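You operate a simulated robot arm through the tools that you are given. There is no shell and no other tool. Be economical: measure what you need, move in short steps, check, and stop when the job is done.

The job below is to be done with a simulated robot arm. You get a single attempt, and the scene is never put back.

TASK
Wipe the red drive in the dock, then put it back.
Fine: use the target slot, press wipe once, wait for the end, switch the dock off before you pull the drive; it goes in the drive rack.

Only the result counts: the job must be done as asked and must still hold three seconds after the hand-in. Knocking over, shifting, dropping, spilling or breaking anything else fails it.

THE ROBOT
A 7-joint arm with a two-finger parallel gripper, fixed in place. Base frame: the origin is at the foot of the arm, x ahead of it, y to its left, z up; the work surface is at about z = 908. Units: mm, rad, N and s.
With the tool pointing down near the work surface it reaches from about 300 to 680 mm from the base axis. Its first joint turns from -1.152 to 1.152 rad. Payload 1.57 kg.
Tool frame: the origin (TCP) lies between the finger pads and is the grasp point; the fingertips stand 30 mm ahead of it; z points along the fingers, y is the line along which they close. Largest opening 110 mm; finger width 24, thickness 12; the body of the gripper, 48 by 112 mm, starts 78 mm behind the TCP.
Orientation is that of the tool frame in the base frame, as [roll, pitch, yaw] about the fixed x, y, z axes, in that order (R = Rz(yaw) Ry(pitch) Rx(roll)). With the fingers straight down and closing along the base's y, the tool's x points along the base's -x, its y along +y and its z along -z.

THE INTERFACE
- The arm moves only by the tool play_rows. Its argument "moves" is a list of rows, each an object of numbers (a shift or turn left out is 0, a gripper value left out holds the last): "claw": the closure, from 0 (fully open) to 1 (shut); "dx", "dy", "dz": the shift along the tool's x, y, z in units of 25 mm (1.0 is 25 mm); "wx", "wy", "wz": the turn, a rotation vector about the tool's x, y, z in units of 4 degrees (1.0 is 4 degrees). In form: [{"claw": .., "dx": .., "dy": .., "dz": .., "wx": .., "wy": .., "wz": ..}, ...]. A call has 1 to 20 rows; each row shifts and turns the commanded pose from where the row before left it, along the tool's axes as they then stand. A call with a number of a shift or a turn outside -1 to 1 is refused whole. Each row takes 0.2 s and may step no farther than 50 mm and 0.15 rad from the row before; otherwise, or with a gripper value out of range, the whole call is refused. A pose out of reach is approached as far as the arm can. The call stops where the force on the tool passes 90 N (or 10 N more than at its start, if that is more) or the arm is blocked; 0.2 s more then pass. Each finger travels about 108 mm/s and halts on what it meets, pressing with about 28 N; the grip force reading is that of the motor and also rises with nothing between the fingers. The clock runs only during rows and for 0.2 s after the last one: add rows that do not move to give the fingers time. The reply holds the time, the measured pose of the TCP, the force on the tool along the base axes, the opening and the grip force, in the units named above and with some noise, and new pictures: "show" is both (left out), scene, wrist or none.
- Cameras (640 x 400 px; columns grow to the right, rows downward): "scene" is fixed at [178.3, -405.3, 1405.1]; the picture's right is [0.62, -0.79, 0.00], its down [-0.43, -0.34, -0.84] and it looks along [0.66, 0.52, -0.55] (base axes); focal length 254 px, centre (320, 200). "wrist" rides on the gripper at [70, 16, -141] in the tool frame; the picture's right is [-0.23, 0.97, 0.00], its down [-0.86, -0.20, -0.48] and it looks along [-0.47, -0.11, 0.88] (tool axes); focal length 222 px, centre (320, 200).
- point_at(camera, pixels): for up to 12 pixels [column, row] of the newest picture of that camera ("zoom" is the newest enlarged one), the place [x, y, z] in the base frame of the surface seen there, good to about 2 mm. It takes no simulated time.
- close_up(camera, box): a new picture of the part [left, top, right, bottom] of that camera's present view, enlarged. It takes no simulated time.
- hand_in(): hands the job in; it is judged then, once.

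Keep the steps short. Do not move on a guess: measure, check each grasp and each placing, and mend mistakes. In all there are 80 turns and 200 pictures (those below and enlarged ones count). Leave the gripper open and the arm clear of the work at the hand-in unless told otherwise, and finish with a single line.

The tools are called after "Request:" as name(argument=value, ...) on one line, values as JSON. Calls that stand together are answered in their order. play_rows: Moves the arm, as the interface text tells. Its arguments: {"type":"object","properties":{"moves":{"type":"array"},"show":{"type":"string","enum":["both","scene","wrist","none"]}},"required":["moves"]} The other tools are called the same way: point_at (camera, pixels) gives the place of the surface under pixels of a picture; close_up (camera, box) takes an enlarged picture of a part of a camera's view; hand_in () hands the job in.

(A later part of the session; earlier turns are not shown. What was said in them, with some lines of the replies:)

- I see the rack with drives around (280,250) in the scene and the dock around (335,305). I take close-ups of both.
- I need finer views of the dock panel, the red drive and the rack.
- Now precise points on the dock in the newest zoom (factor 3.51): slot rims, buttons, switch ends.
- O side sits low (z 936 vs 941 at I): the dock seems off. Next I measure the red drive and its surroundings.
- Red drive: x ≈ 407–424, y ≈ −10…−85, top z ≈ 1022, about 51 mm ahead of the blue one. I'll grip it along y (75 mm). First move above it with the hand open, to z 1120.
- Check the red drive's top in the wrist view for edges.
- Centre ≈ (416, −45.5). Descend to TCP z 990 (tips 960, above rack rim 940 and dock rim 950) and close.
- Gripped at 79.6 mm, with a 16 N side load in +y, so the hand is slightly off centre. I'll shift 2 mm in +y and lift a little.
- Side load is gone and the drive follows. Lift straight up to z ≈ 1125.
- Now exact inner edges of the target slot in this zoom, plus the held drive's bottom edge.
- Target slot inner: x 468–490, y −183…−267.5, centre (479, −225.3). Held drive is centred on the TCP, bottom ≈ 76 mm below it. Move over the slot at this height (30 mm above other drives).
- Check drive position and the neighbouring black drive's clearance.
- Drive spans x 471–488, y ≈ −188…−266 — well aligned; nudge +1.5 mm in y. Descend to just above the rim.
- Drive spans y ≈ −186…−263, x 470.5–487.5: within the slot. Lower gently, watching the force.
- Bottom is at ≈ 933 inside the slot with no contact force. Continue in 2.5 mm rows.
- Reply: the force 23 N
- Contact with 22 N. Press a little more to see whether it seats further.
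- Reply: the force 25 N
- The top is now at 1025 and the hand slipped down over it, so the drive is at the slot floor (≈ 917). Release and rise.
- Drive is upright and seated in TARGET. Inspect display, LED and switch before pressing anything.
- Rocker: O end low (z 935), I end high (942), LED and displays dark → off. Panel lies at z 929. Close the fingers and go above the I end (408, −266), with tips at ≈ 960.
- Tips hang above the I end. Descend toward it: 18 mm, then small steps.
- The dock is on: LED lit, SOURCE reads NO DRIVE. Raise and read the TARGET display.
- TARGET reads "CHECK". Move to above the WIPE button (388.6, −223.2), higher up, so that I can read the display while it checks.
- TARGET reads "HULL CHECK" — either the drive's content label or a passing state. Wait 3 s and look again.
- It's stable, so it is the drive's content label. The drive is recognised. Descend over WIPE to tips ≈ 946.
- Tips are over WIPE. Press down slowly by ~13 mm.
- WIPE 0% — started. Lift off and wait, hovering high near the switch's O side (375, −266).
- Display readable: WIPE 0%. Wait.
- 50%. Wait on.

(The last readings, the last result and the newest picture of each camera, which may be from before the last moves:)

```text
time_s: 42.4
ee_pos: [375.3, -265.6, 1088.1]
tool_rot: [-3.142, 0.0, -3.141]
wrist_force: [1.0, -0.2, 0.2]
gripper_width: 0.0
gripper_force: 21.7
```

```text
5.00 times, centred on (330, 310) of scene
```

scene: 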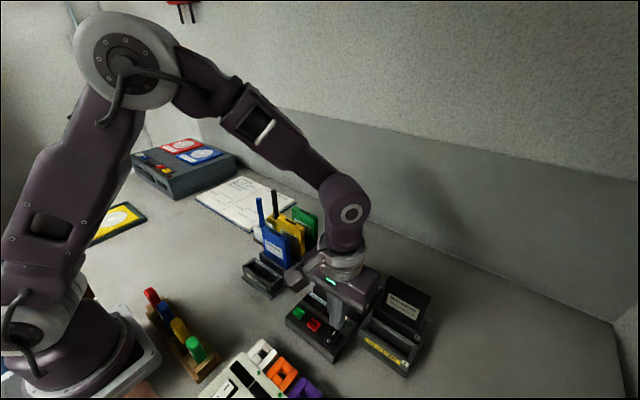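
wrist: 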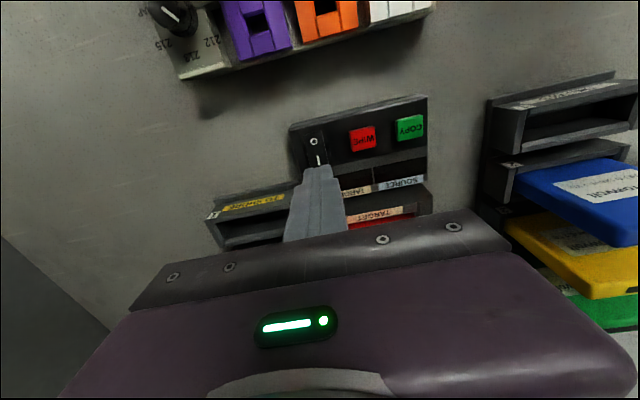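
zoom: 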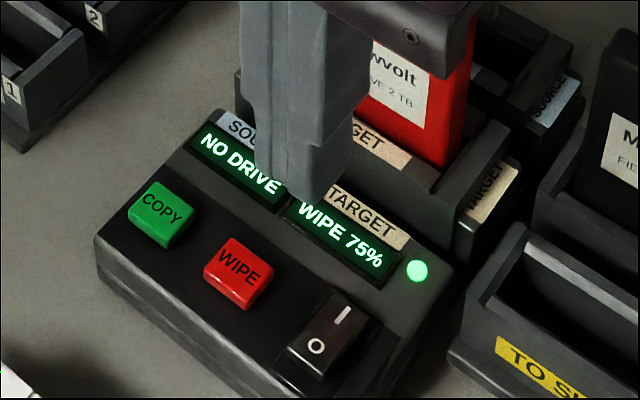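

75%. Wait another 4 s.

Request:
play_rows(moves=[{}, {}, {}, {}, {}, {}, {}, {}, {}, {}, {}, {}, {}, {}, {}, {}, {}, {}, {}, {}], show="none")

Request:
close_up(camera="scene", box=[285, 270, 375, 350])

```text
time_s: 46.6
ee_pos: [374.8, -264.2, 1088.1]
tool_rot: [3.141, -0.001, -3.141]
wrist_force: [0.1, 0.1, 0.0]
gripper_width: 0.0
gripper_force: 21.0
```

```text
5.00 times, centred on (330, 310) of scene
```

zoom: 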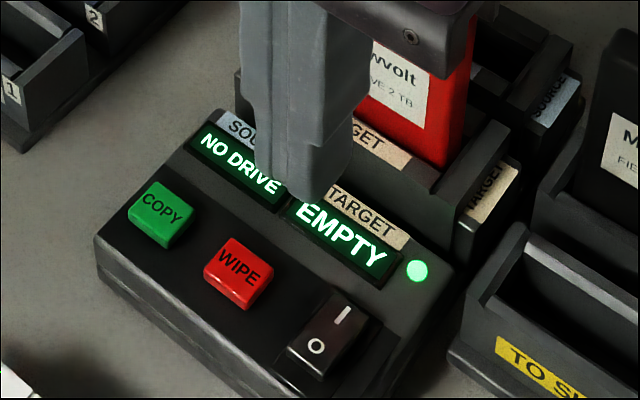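

EMPTY: the wipe has ended. Now go down over the O end at x 375: to tips ≈ 955, then small steps.

Request:
play_rows(moves=[{"dy": -0.05, "dz": 0.8}, {"dz": 0.9}, {"dz": 0.9}, {"dz": 0.9}, {"dz": 0.6}, {"dz": 0.3}, {"dz": 0.1}, {"dz": 0.1}, {"dz": 0.1}, {}], show="none")

Request:
close_up(camera="scene", box=[285, 270, 375, 350])

```text
time_s: 48.8
ee_pos: [374.7, -267.4, 970.2]
tool_rot: [3.142, 0.0, -3.141]
wrist_force: [0.1, -0.6, 0.6]
gripper_width: 0.1
gripper_force: 22.1
```

```text
5.00 times, centred on (330, 310) of scene
```

zoom: 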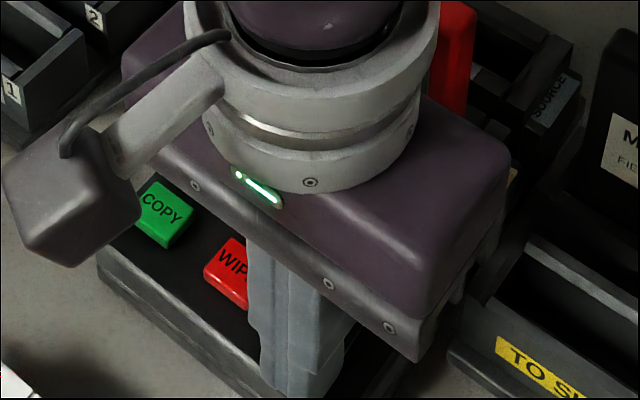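

The display is hidden. Press 4 mm more while watching the force.

Request:
play_rows(moves=[{"dz": 0.08}, {"dz": 0.08}, {}], show="none")

Request:
close_up(camera="wrist", box=[200, 30, 440, 240])

```text
time_s: 49.6
ee_pos: [374.7, -266.9, 968.9]
tool_rot: [-3.137, 0.003, 3.139]
wrist_force: [-7.3, 7.9, 22.0]
gripper_width: 0.2
gripper_force: 21.1
stopped in row 3: the force on the tool passed its limit (the readings are from after the stop); the commanded pose is now the measured one
```

```text
1.90 times, centred on (320, 135) of wrist
```

zoom: 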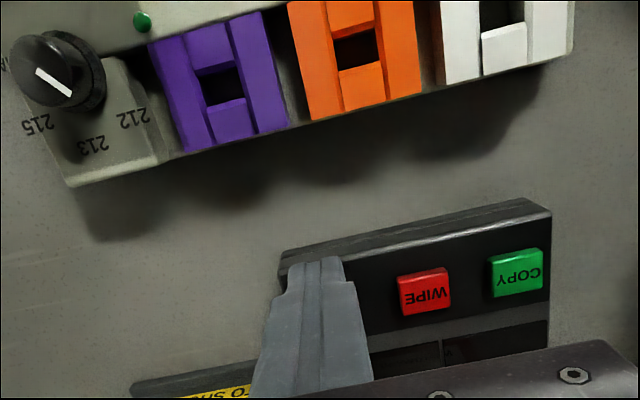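

Displays look dark; the rocker hit its end stop. Lift off and check that the dock didn't shift.

Request:
play_rows(moves=[{"dz": -0.6}, {"dz": -1}, {"dz": -1}, {"dz": -1}, {"dz": -1}, {"dz": -1}, {}])

Request:
close_up(camera="scene", box=[280, 250, 380, 364])

Request:
point_at(camera="zoom", pixels=[[206, 220], [262, 262], [336, 288], [316, 322], [388, 260], [410, 200], [110, 130], [30, 75]])

```text
time_s: 51.2
ee_pos: [375.6, -266.7, 1111.7]
tool_rot: [-3.137, 0.004, 3.139]
wrist_force: [-0.1, -0.3, -0.2]
gripper_width: 0.0
gripper_force: 21.7
```

scene: 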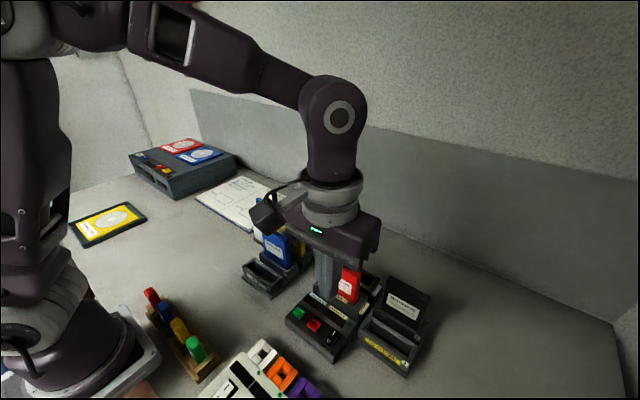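
wrist: 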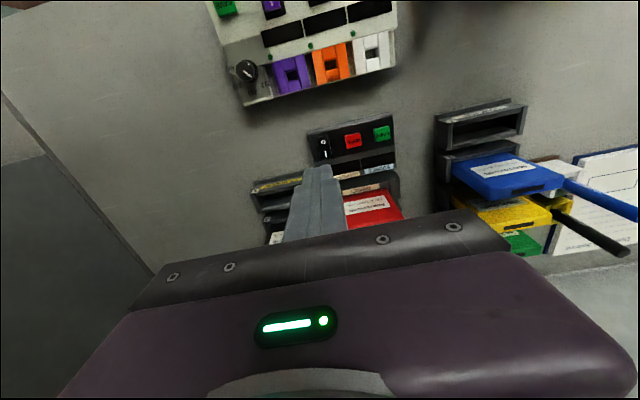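

```text
3.51 times, centred on (330, 307) of scene
```

zoom: 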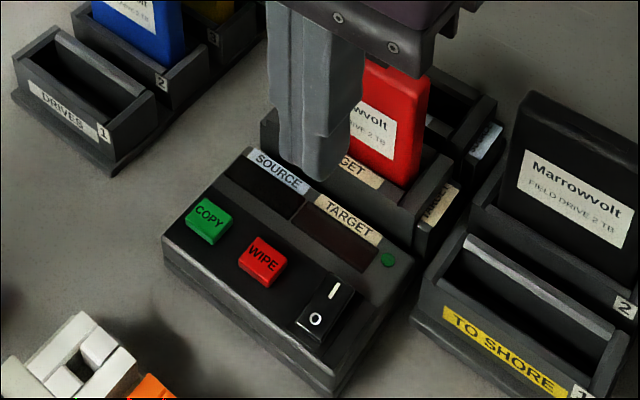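

```text
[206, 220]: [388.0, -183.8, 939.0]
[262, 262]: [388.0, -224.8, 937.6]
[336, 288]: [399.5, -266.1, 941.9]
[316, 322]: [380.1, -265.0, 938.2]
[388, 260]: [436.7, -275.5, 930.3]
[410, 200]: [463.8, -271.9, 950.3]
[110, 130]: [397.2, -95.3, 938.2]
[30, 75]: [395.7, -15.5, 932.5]
```

Dock is off (LED and displays dark, I end up again) and unmoved. Open the hand and move above the red drive (479.5, −225).

Request:
play_rows(moves=[{"claw": 0, "dx": -0.83, "dy": 0.335}, {"dx": -0.83, "dy": 0.335}, {"dx": -0.83, "dy": 0.335}, {"dx": -0.83, "dy": 0.335}, {"dx": -0.83, "dy": 0.335}, {}, {}])

```text
time_s: 52.8
ee_pos: [480.5, -224.9, 1109.4]
tool_rot: [-3.134, 0.006, 3.14]
wrist_force: [-0.6, -0.1, 0.7]
gripper_width: 109.8
gripper_force: 0.1
```

scene: 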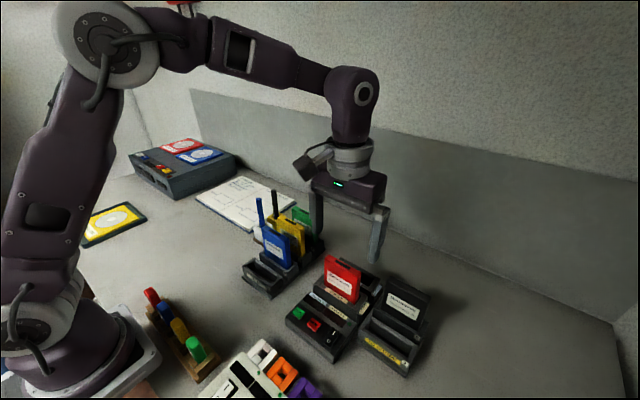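
wrist: 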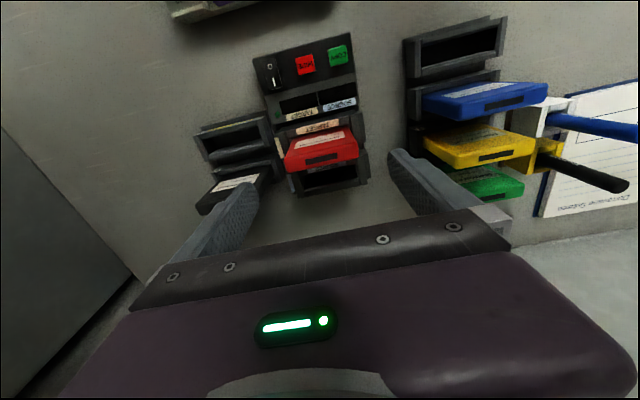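

Small residual tilt (0.4°) from the stop; correct it and check the readout, then descend.

Request:
play_rows(moves=[{"wx": -0.1, "wy": 0.07}, {}, {}], show="none")

Request:
point_at(camera="wrist", pixels=[[287, 166], [355, 153], [322, 160], [320, 155]])

```text
time_s: 53.6
ee_pos: [480.1, -224.7, 1108.9]
tool_rot: [3.14, -0.001, 3.139]
wrist_force: [0.3, 0.2, 0.0]
gripper_width: 110.1
gripper_force: 0.0
```

```text
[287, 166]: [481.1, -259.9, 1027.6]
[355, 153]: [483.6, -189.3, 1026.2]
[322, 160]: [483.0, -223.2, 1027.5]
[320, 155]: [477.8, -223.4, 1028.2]
```

Level again, drive centre ≈ (479.5, −224.5). Descend to z ≈ 994 and close.

Request:
play_rows(moves=[{"dz": 0.8}, {"dz": 0.8}, {"dz": 0.8}, {"dz": 0.8}, {"dz": 0.8}, {"dz": 0.6}, {}, {"claw": 1}, {}, {}, {}], show="scene")

```text
time_s: 56.0
ee_pos: [479.4, -224.6, 994.9]
tool_rot: [3.139, 0.0, 3.141]
wrist_force: [1.3, -0.3, -0.4]
gripper_width: 79.9
gripper_force: 28.3
```

scene: 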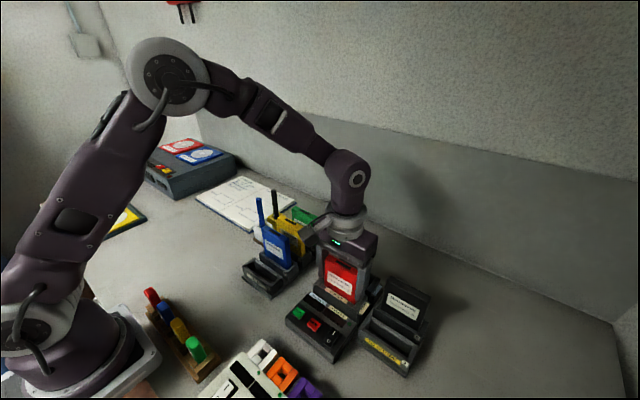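

Gripped at 79.9 mm, no side load. Pull straight up, slowly at first.

Request:
play_rows(moves=[{"dz": -0.2}, {"dz": -0.3}, {"dz": -0.4}, {"dz": -0.7}, {"dz": -0.9}, {"dz": -0.9}, {"dz": -0.9}, {"dz": -0.9}, {"dz": -0.3}, {}])

Request:
close_up(camera="scene", box=[290, 190, 410, 350])

Request:
point_at(camera="zoom", pixels=[[262, 60], [262, 145], [335, 185], [300, 90], [350, 170], [258, 100]])

```text
time_s: 58.2
ee_pos: [479.4, -224.8, 1131.1]
tool_rot: [3.139, 0.0, 3.14]
wrist_force: [0.1, 0.3, -1.4]
gripper_width: 79.7
gripper_force: 28.1
```

scene: 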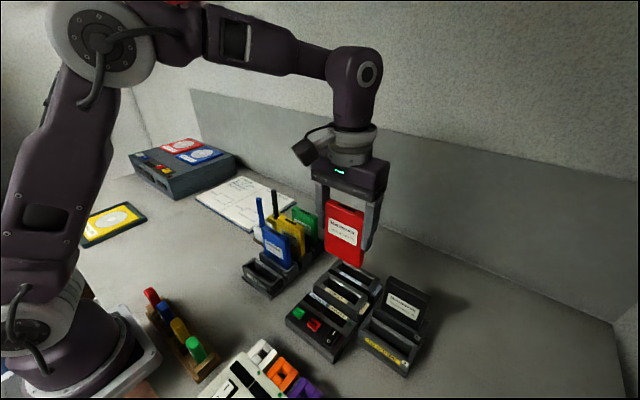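
wrist: 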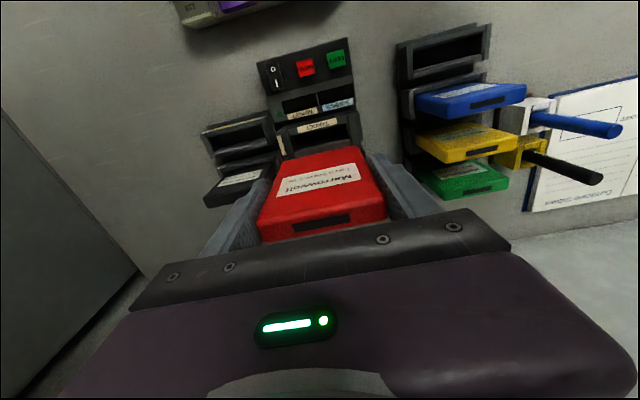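

```text
2.50 times, centred on (350, 270) of scene
```

zoom: 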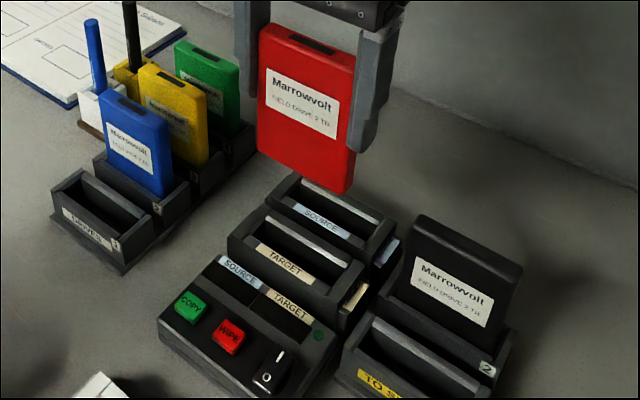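

```text
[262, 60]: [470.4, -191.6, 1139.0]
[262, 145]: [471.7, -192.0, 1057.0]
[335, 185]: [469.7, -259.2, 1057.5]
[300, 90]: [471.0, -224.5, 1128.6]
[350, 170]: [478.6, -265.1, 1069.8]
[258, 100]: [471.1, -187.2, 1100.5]
```

Drive is out and level. Now measure empty rack slot 1's inner edges.

Request:
close_up(camera="scene", box=[235, 245, 305, 305])

```text
6.67 times, centred on (270, 275) of scene
```

zoom: 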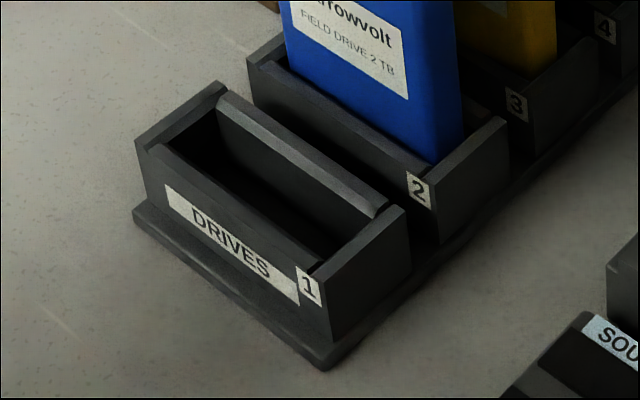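

Request:
point_at(camera="zoom", pixels=[[170, 152], [310, 262], [240, 208], [165, 138], [215, 90], [325, 265], [395, 212], [225, 112], [375, 212], [300, 160], [230, 180], [300, 235]])

Request:
point_at(camera="zoom", pixels=[[300, 175], [300, 200], [340, 220], [190, 130], [205, 140], [350, 245], [365, 230], [160, 150], [240, 100], [260, 150], [200, 100], [360, 240]])

```text
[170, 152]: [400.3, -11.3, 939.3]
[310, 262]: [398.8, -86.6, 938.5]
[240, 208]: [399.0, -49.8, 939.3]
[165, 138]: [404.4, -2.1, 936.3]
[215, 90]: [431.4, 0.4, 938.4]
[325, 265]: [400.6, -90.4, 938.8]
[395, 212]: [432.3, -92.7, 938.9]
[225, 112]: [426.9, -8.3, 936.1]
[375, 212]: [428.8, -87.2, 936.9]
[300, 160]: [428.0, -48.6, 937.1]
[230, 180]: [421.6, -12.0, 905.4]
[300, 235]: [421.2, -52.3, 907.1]
```

```text
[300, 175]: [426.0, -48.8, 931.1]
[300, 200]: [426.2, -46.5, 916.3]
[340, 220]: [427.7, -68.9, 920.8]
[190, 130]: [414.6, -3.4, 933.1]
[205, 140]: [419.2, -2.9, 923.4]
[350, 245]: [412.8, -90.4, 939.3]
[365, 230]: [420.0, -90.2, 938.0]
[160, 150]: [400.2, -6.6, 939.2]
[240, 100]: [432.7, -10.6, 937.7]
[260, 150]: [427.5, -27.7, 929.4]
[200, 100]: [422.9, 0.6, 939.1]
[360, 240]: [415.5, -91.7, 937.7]
```

Slot 1 inner: x ≈ 404–427, y ≈ −3…−89, centre (415.5, −46). Move there at this height.

Request:
play_rows(moves=[{"dx": 0.5, "dy": 0.5}, {"dx": 0.5, "dy": 0.8}, {"dx": 0.5, "dy": 0.9}, {"dx": 0.4, "dy": 0.99}, {"dx": 0.3, "dy": 0.99}, {"dx": 0.2, "dy": 0.99}, {"dx": 0.14, "dy": 0.99}, {"dy": 0.99}, {}, {}])

Request:
close_up(camera="scene", box=[220, 170, 310, 300])

```text
time_s: 60.4
ee_pos: [414.4, -45.6, 1131.0]
tool_rot: [3.14, 0.001, 3.138]
wrist_force: [-1.0, -0.1, -1.3]
gripper_width: 79.7
gripper_force: 28.0
```

scene: 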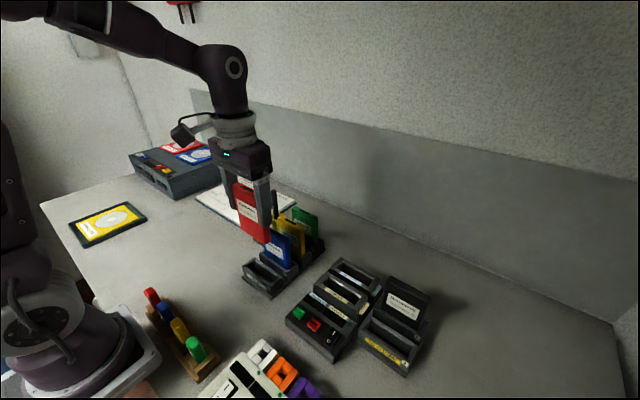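
wrist: 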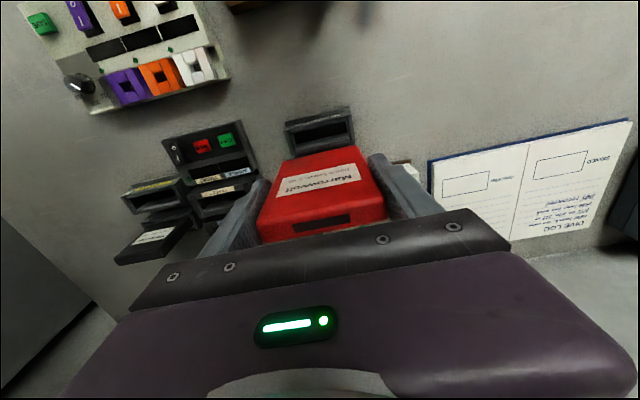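

```text
3.08 times, centred on (265, 235) of scene
```

zoom: 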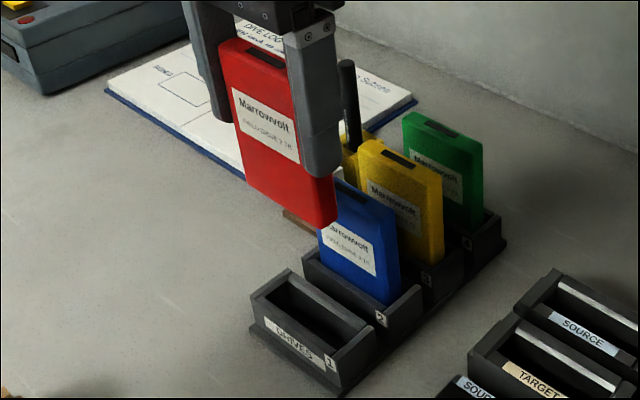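

Request:
point_at(camera="zoom", pixels=[[240, 160], [305, 210], [324, 205], [260, 130], [225, 60], [330, 190]])

Request:
play_rows(moves=[{"dz": 0.7}, {"dz": 0.7}, {"dz": 0.7}, {"dz": 0.7}, {"dz": 0.6}, {"dz": 0.3}, {}, {}], show="scene")

Request:
close_up(camera="scene", box=[225, 200, 305, 300])

```text
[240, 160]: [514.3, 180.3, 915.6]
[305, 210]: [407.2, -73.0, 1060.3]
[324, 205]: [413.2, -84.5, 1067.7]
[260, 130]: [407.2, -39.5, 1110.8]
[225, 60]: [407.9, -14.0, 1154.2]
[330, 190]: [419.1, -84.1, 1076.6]
```

```text
time_s: 62.2
ee_pos: [415.2, -46.8, 1039.2]
tool_rot: [3.14, 0.001, 3.141]
wrist_force: [0.2, -0.6, -2.7]
gripper_width: 79.9
gripper_force: 27.7
```

scene: 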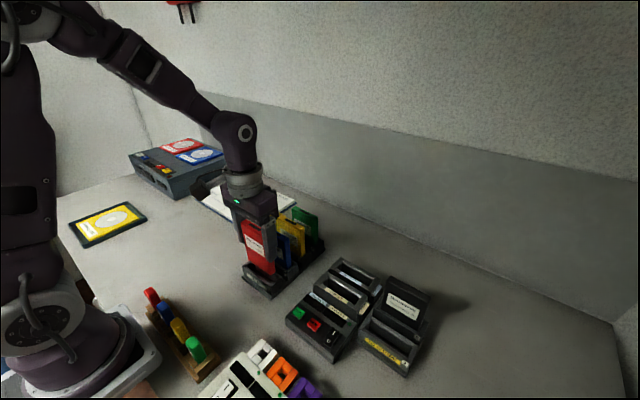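

```text
4.00 times, centred on (265, 250) of scene
```

zoom: 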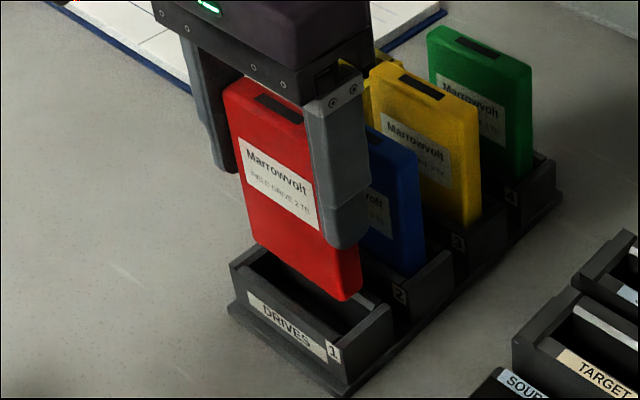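

Faces x 407–424, y −8…−84.5: aligned. Lower into the slot.

Request:
play_rows(moves=[{"dz": 0.4}, {"dz": 0.4}, {"dz": 0.4}, {"dz": 0.3}, {}], show="none")

Request:
play_rows(moves=[{"dz": 0.1}, {"dz": 0.1}, {"dz": 0.08}, {}], show="none")

Request:
close_up(camera="scene", box=[225, 200, 305, 300])

```text
time_s: 63.4
ee_pos: [414.2, -43.9, 1000.8]
tool_rot: [3.14, 0.0, 3.14]
wrist_force: [-0.2, -0.2, -1.4]
gripper_width: 79.9
gripper_force: 28.1
```

```text
time_s: 64.4
ee_pos: [415.0, -44.4, 994.8]
tool_rot: [3.141, 0.001, 3.14]
wrist_force: [-0.4, -0.4, -1.4]
gripper_width: 79.7
gripper_force: 28.3
```

```text
4.00 times, centred on (265, 250) of scene
```

zoom: 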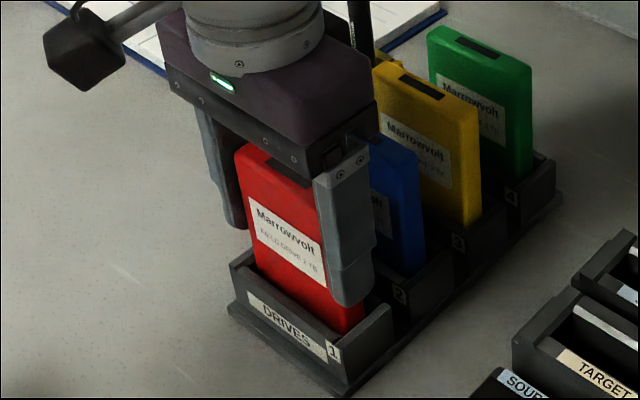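

No contact yet. Continue in 1.5 mm steps.

Request:
play_rows(moves=[{"dz": 0.06}, {"dz": 0.06}, {}], show="none")

Request:
play_rows(moves=[{"dz": 0.05}, {}], show="none")

Request:
close_up(camera="scene", box=[225, 200, 305, 300])

Request:
point_at(camera="zoom", pixels=[[245, 158], [250, 152], [275, 175], [290, 230]])

```text
time_s: 65.2
ee_pos: [414.8, -44.9, 990.7]
tool_rot: [3.14, 0.001, 3.139]
wrist_force: [0.1, -0.4, -1.6]
gripper_width: 79.8
gripper_force: 27.7
```

```text
time_s: 65.8
ee_pos: [415.8, -44.9, 991.0]
tool_rot: [3.14, 0.0, 3.139]
wrist_force: [-3.4, 1.5, 12.0]
gripper_width: 79.9
gripper_force: 27.7
```

```text
4.00 times, centred on (265, 250) of scene
```

zoom: 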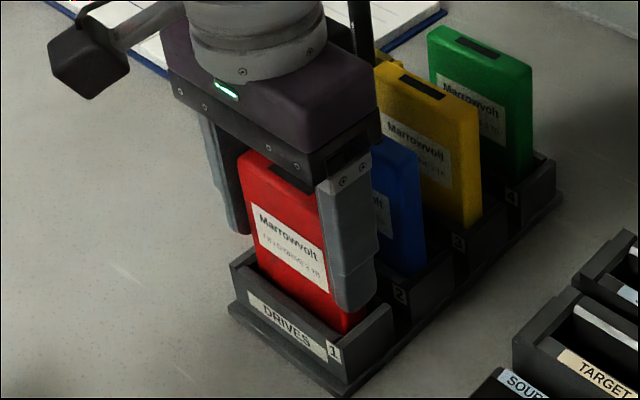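

```text
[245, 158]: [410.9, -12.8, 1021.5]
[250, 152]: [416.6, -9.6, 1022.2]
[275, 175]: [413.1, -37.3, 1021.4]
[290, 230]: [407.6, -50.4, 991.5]
```

Contact at 12 N and the top is at 1022, as it was at the start: seated. Release, then rise clear.

Request:
play_rows(moves=[{"claw": 0}, {}, {}, {}], show="none")

Request:
play_rows(moves=[{"dz": -0.5}, {"dz": -0.9}, {"dz": -1}, {"dz": -1}, {"dz": -1}, {"dz": -1}, {"dz": -1}, {"dz": -1, "dx": 1}, {"dx": 1, "dz": -1}, {"dx": 1}, {}, {}])

Request:
close_up(camera="scene", box=[220, 200, 420, 380])

Request:
close_up(camera="scene", box=[225, 200, 305, 300])

Request:
point_at(camera="zoom", pixels=[[245, 158], [275, 175], [290, 230], [335, 320], [255, 260], [350, 310], [350, 220]])

```text
time_s: 66.8
ee_pos: [416.2, -46.5, 989.9]
tool_rot: [3.14, 0.002, 3.142]
wrist_force: [0.3, 0.0, 0.4]
gripper_width: 110.2
gripper_force: 0.1
```

```text
time_s: 69.4
ee_pos: [339.0, -46.6, 1200.8]
tool_rot: [3.138, 0.001, 3.14]
wrist_force: [-0.8, 0.0, 1.1]
gripper_width: 109.9
gripper_force: 0.1
```

scene: 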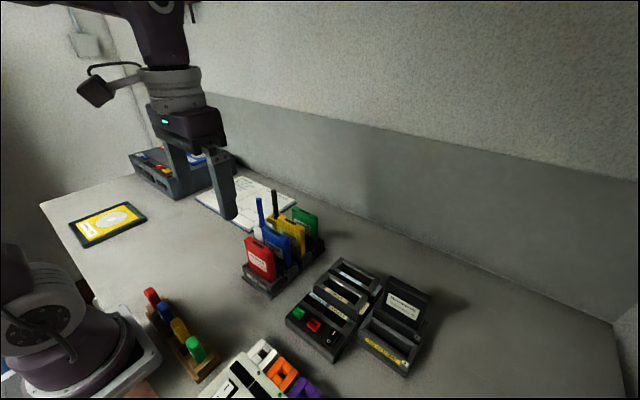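
wrist: 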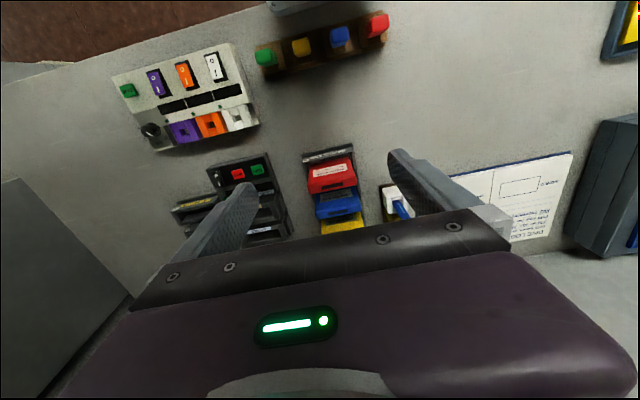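

```text
2.22 times, centred on (320, 290) of scene
```

zoom: 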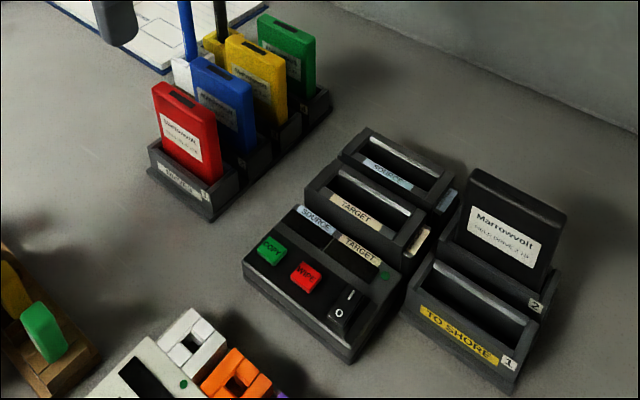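

```text
4.00 times, centred on (265, 250) of scene
```

zoom: 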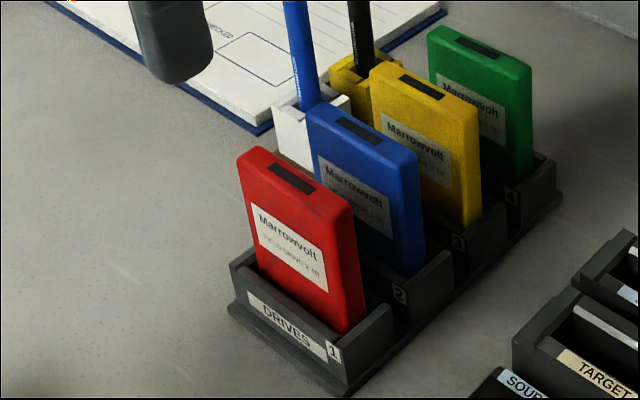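

```text
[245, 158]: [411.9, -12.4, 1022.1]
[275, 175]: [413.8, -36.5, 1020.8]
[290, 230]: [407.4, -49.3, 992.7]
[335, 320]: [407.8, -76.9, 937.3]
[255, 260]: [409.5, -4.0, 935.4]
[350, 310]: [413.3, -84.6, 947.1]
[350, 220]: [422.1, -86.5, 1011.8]
```

The red drive stands upright in rack slot 1, its front face vertical (x 407.4 at z 993, 407.8 at z 937). The dock is off and empty, nothing else has moved, and the open hand is clear. Handing in.

Request:
hand_in()

```text
The job is handed in.
```

The red drive was wiped once in the dock's target slot until the display read EMPTY, the dock was switched off, and the drive is back in slot 1 of the drive rack.
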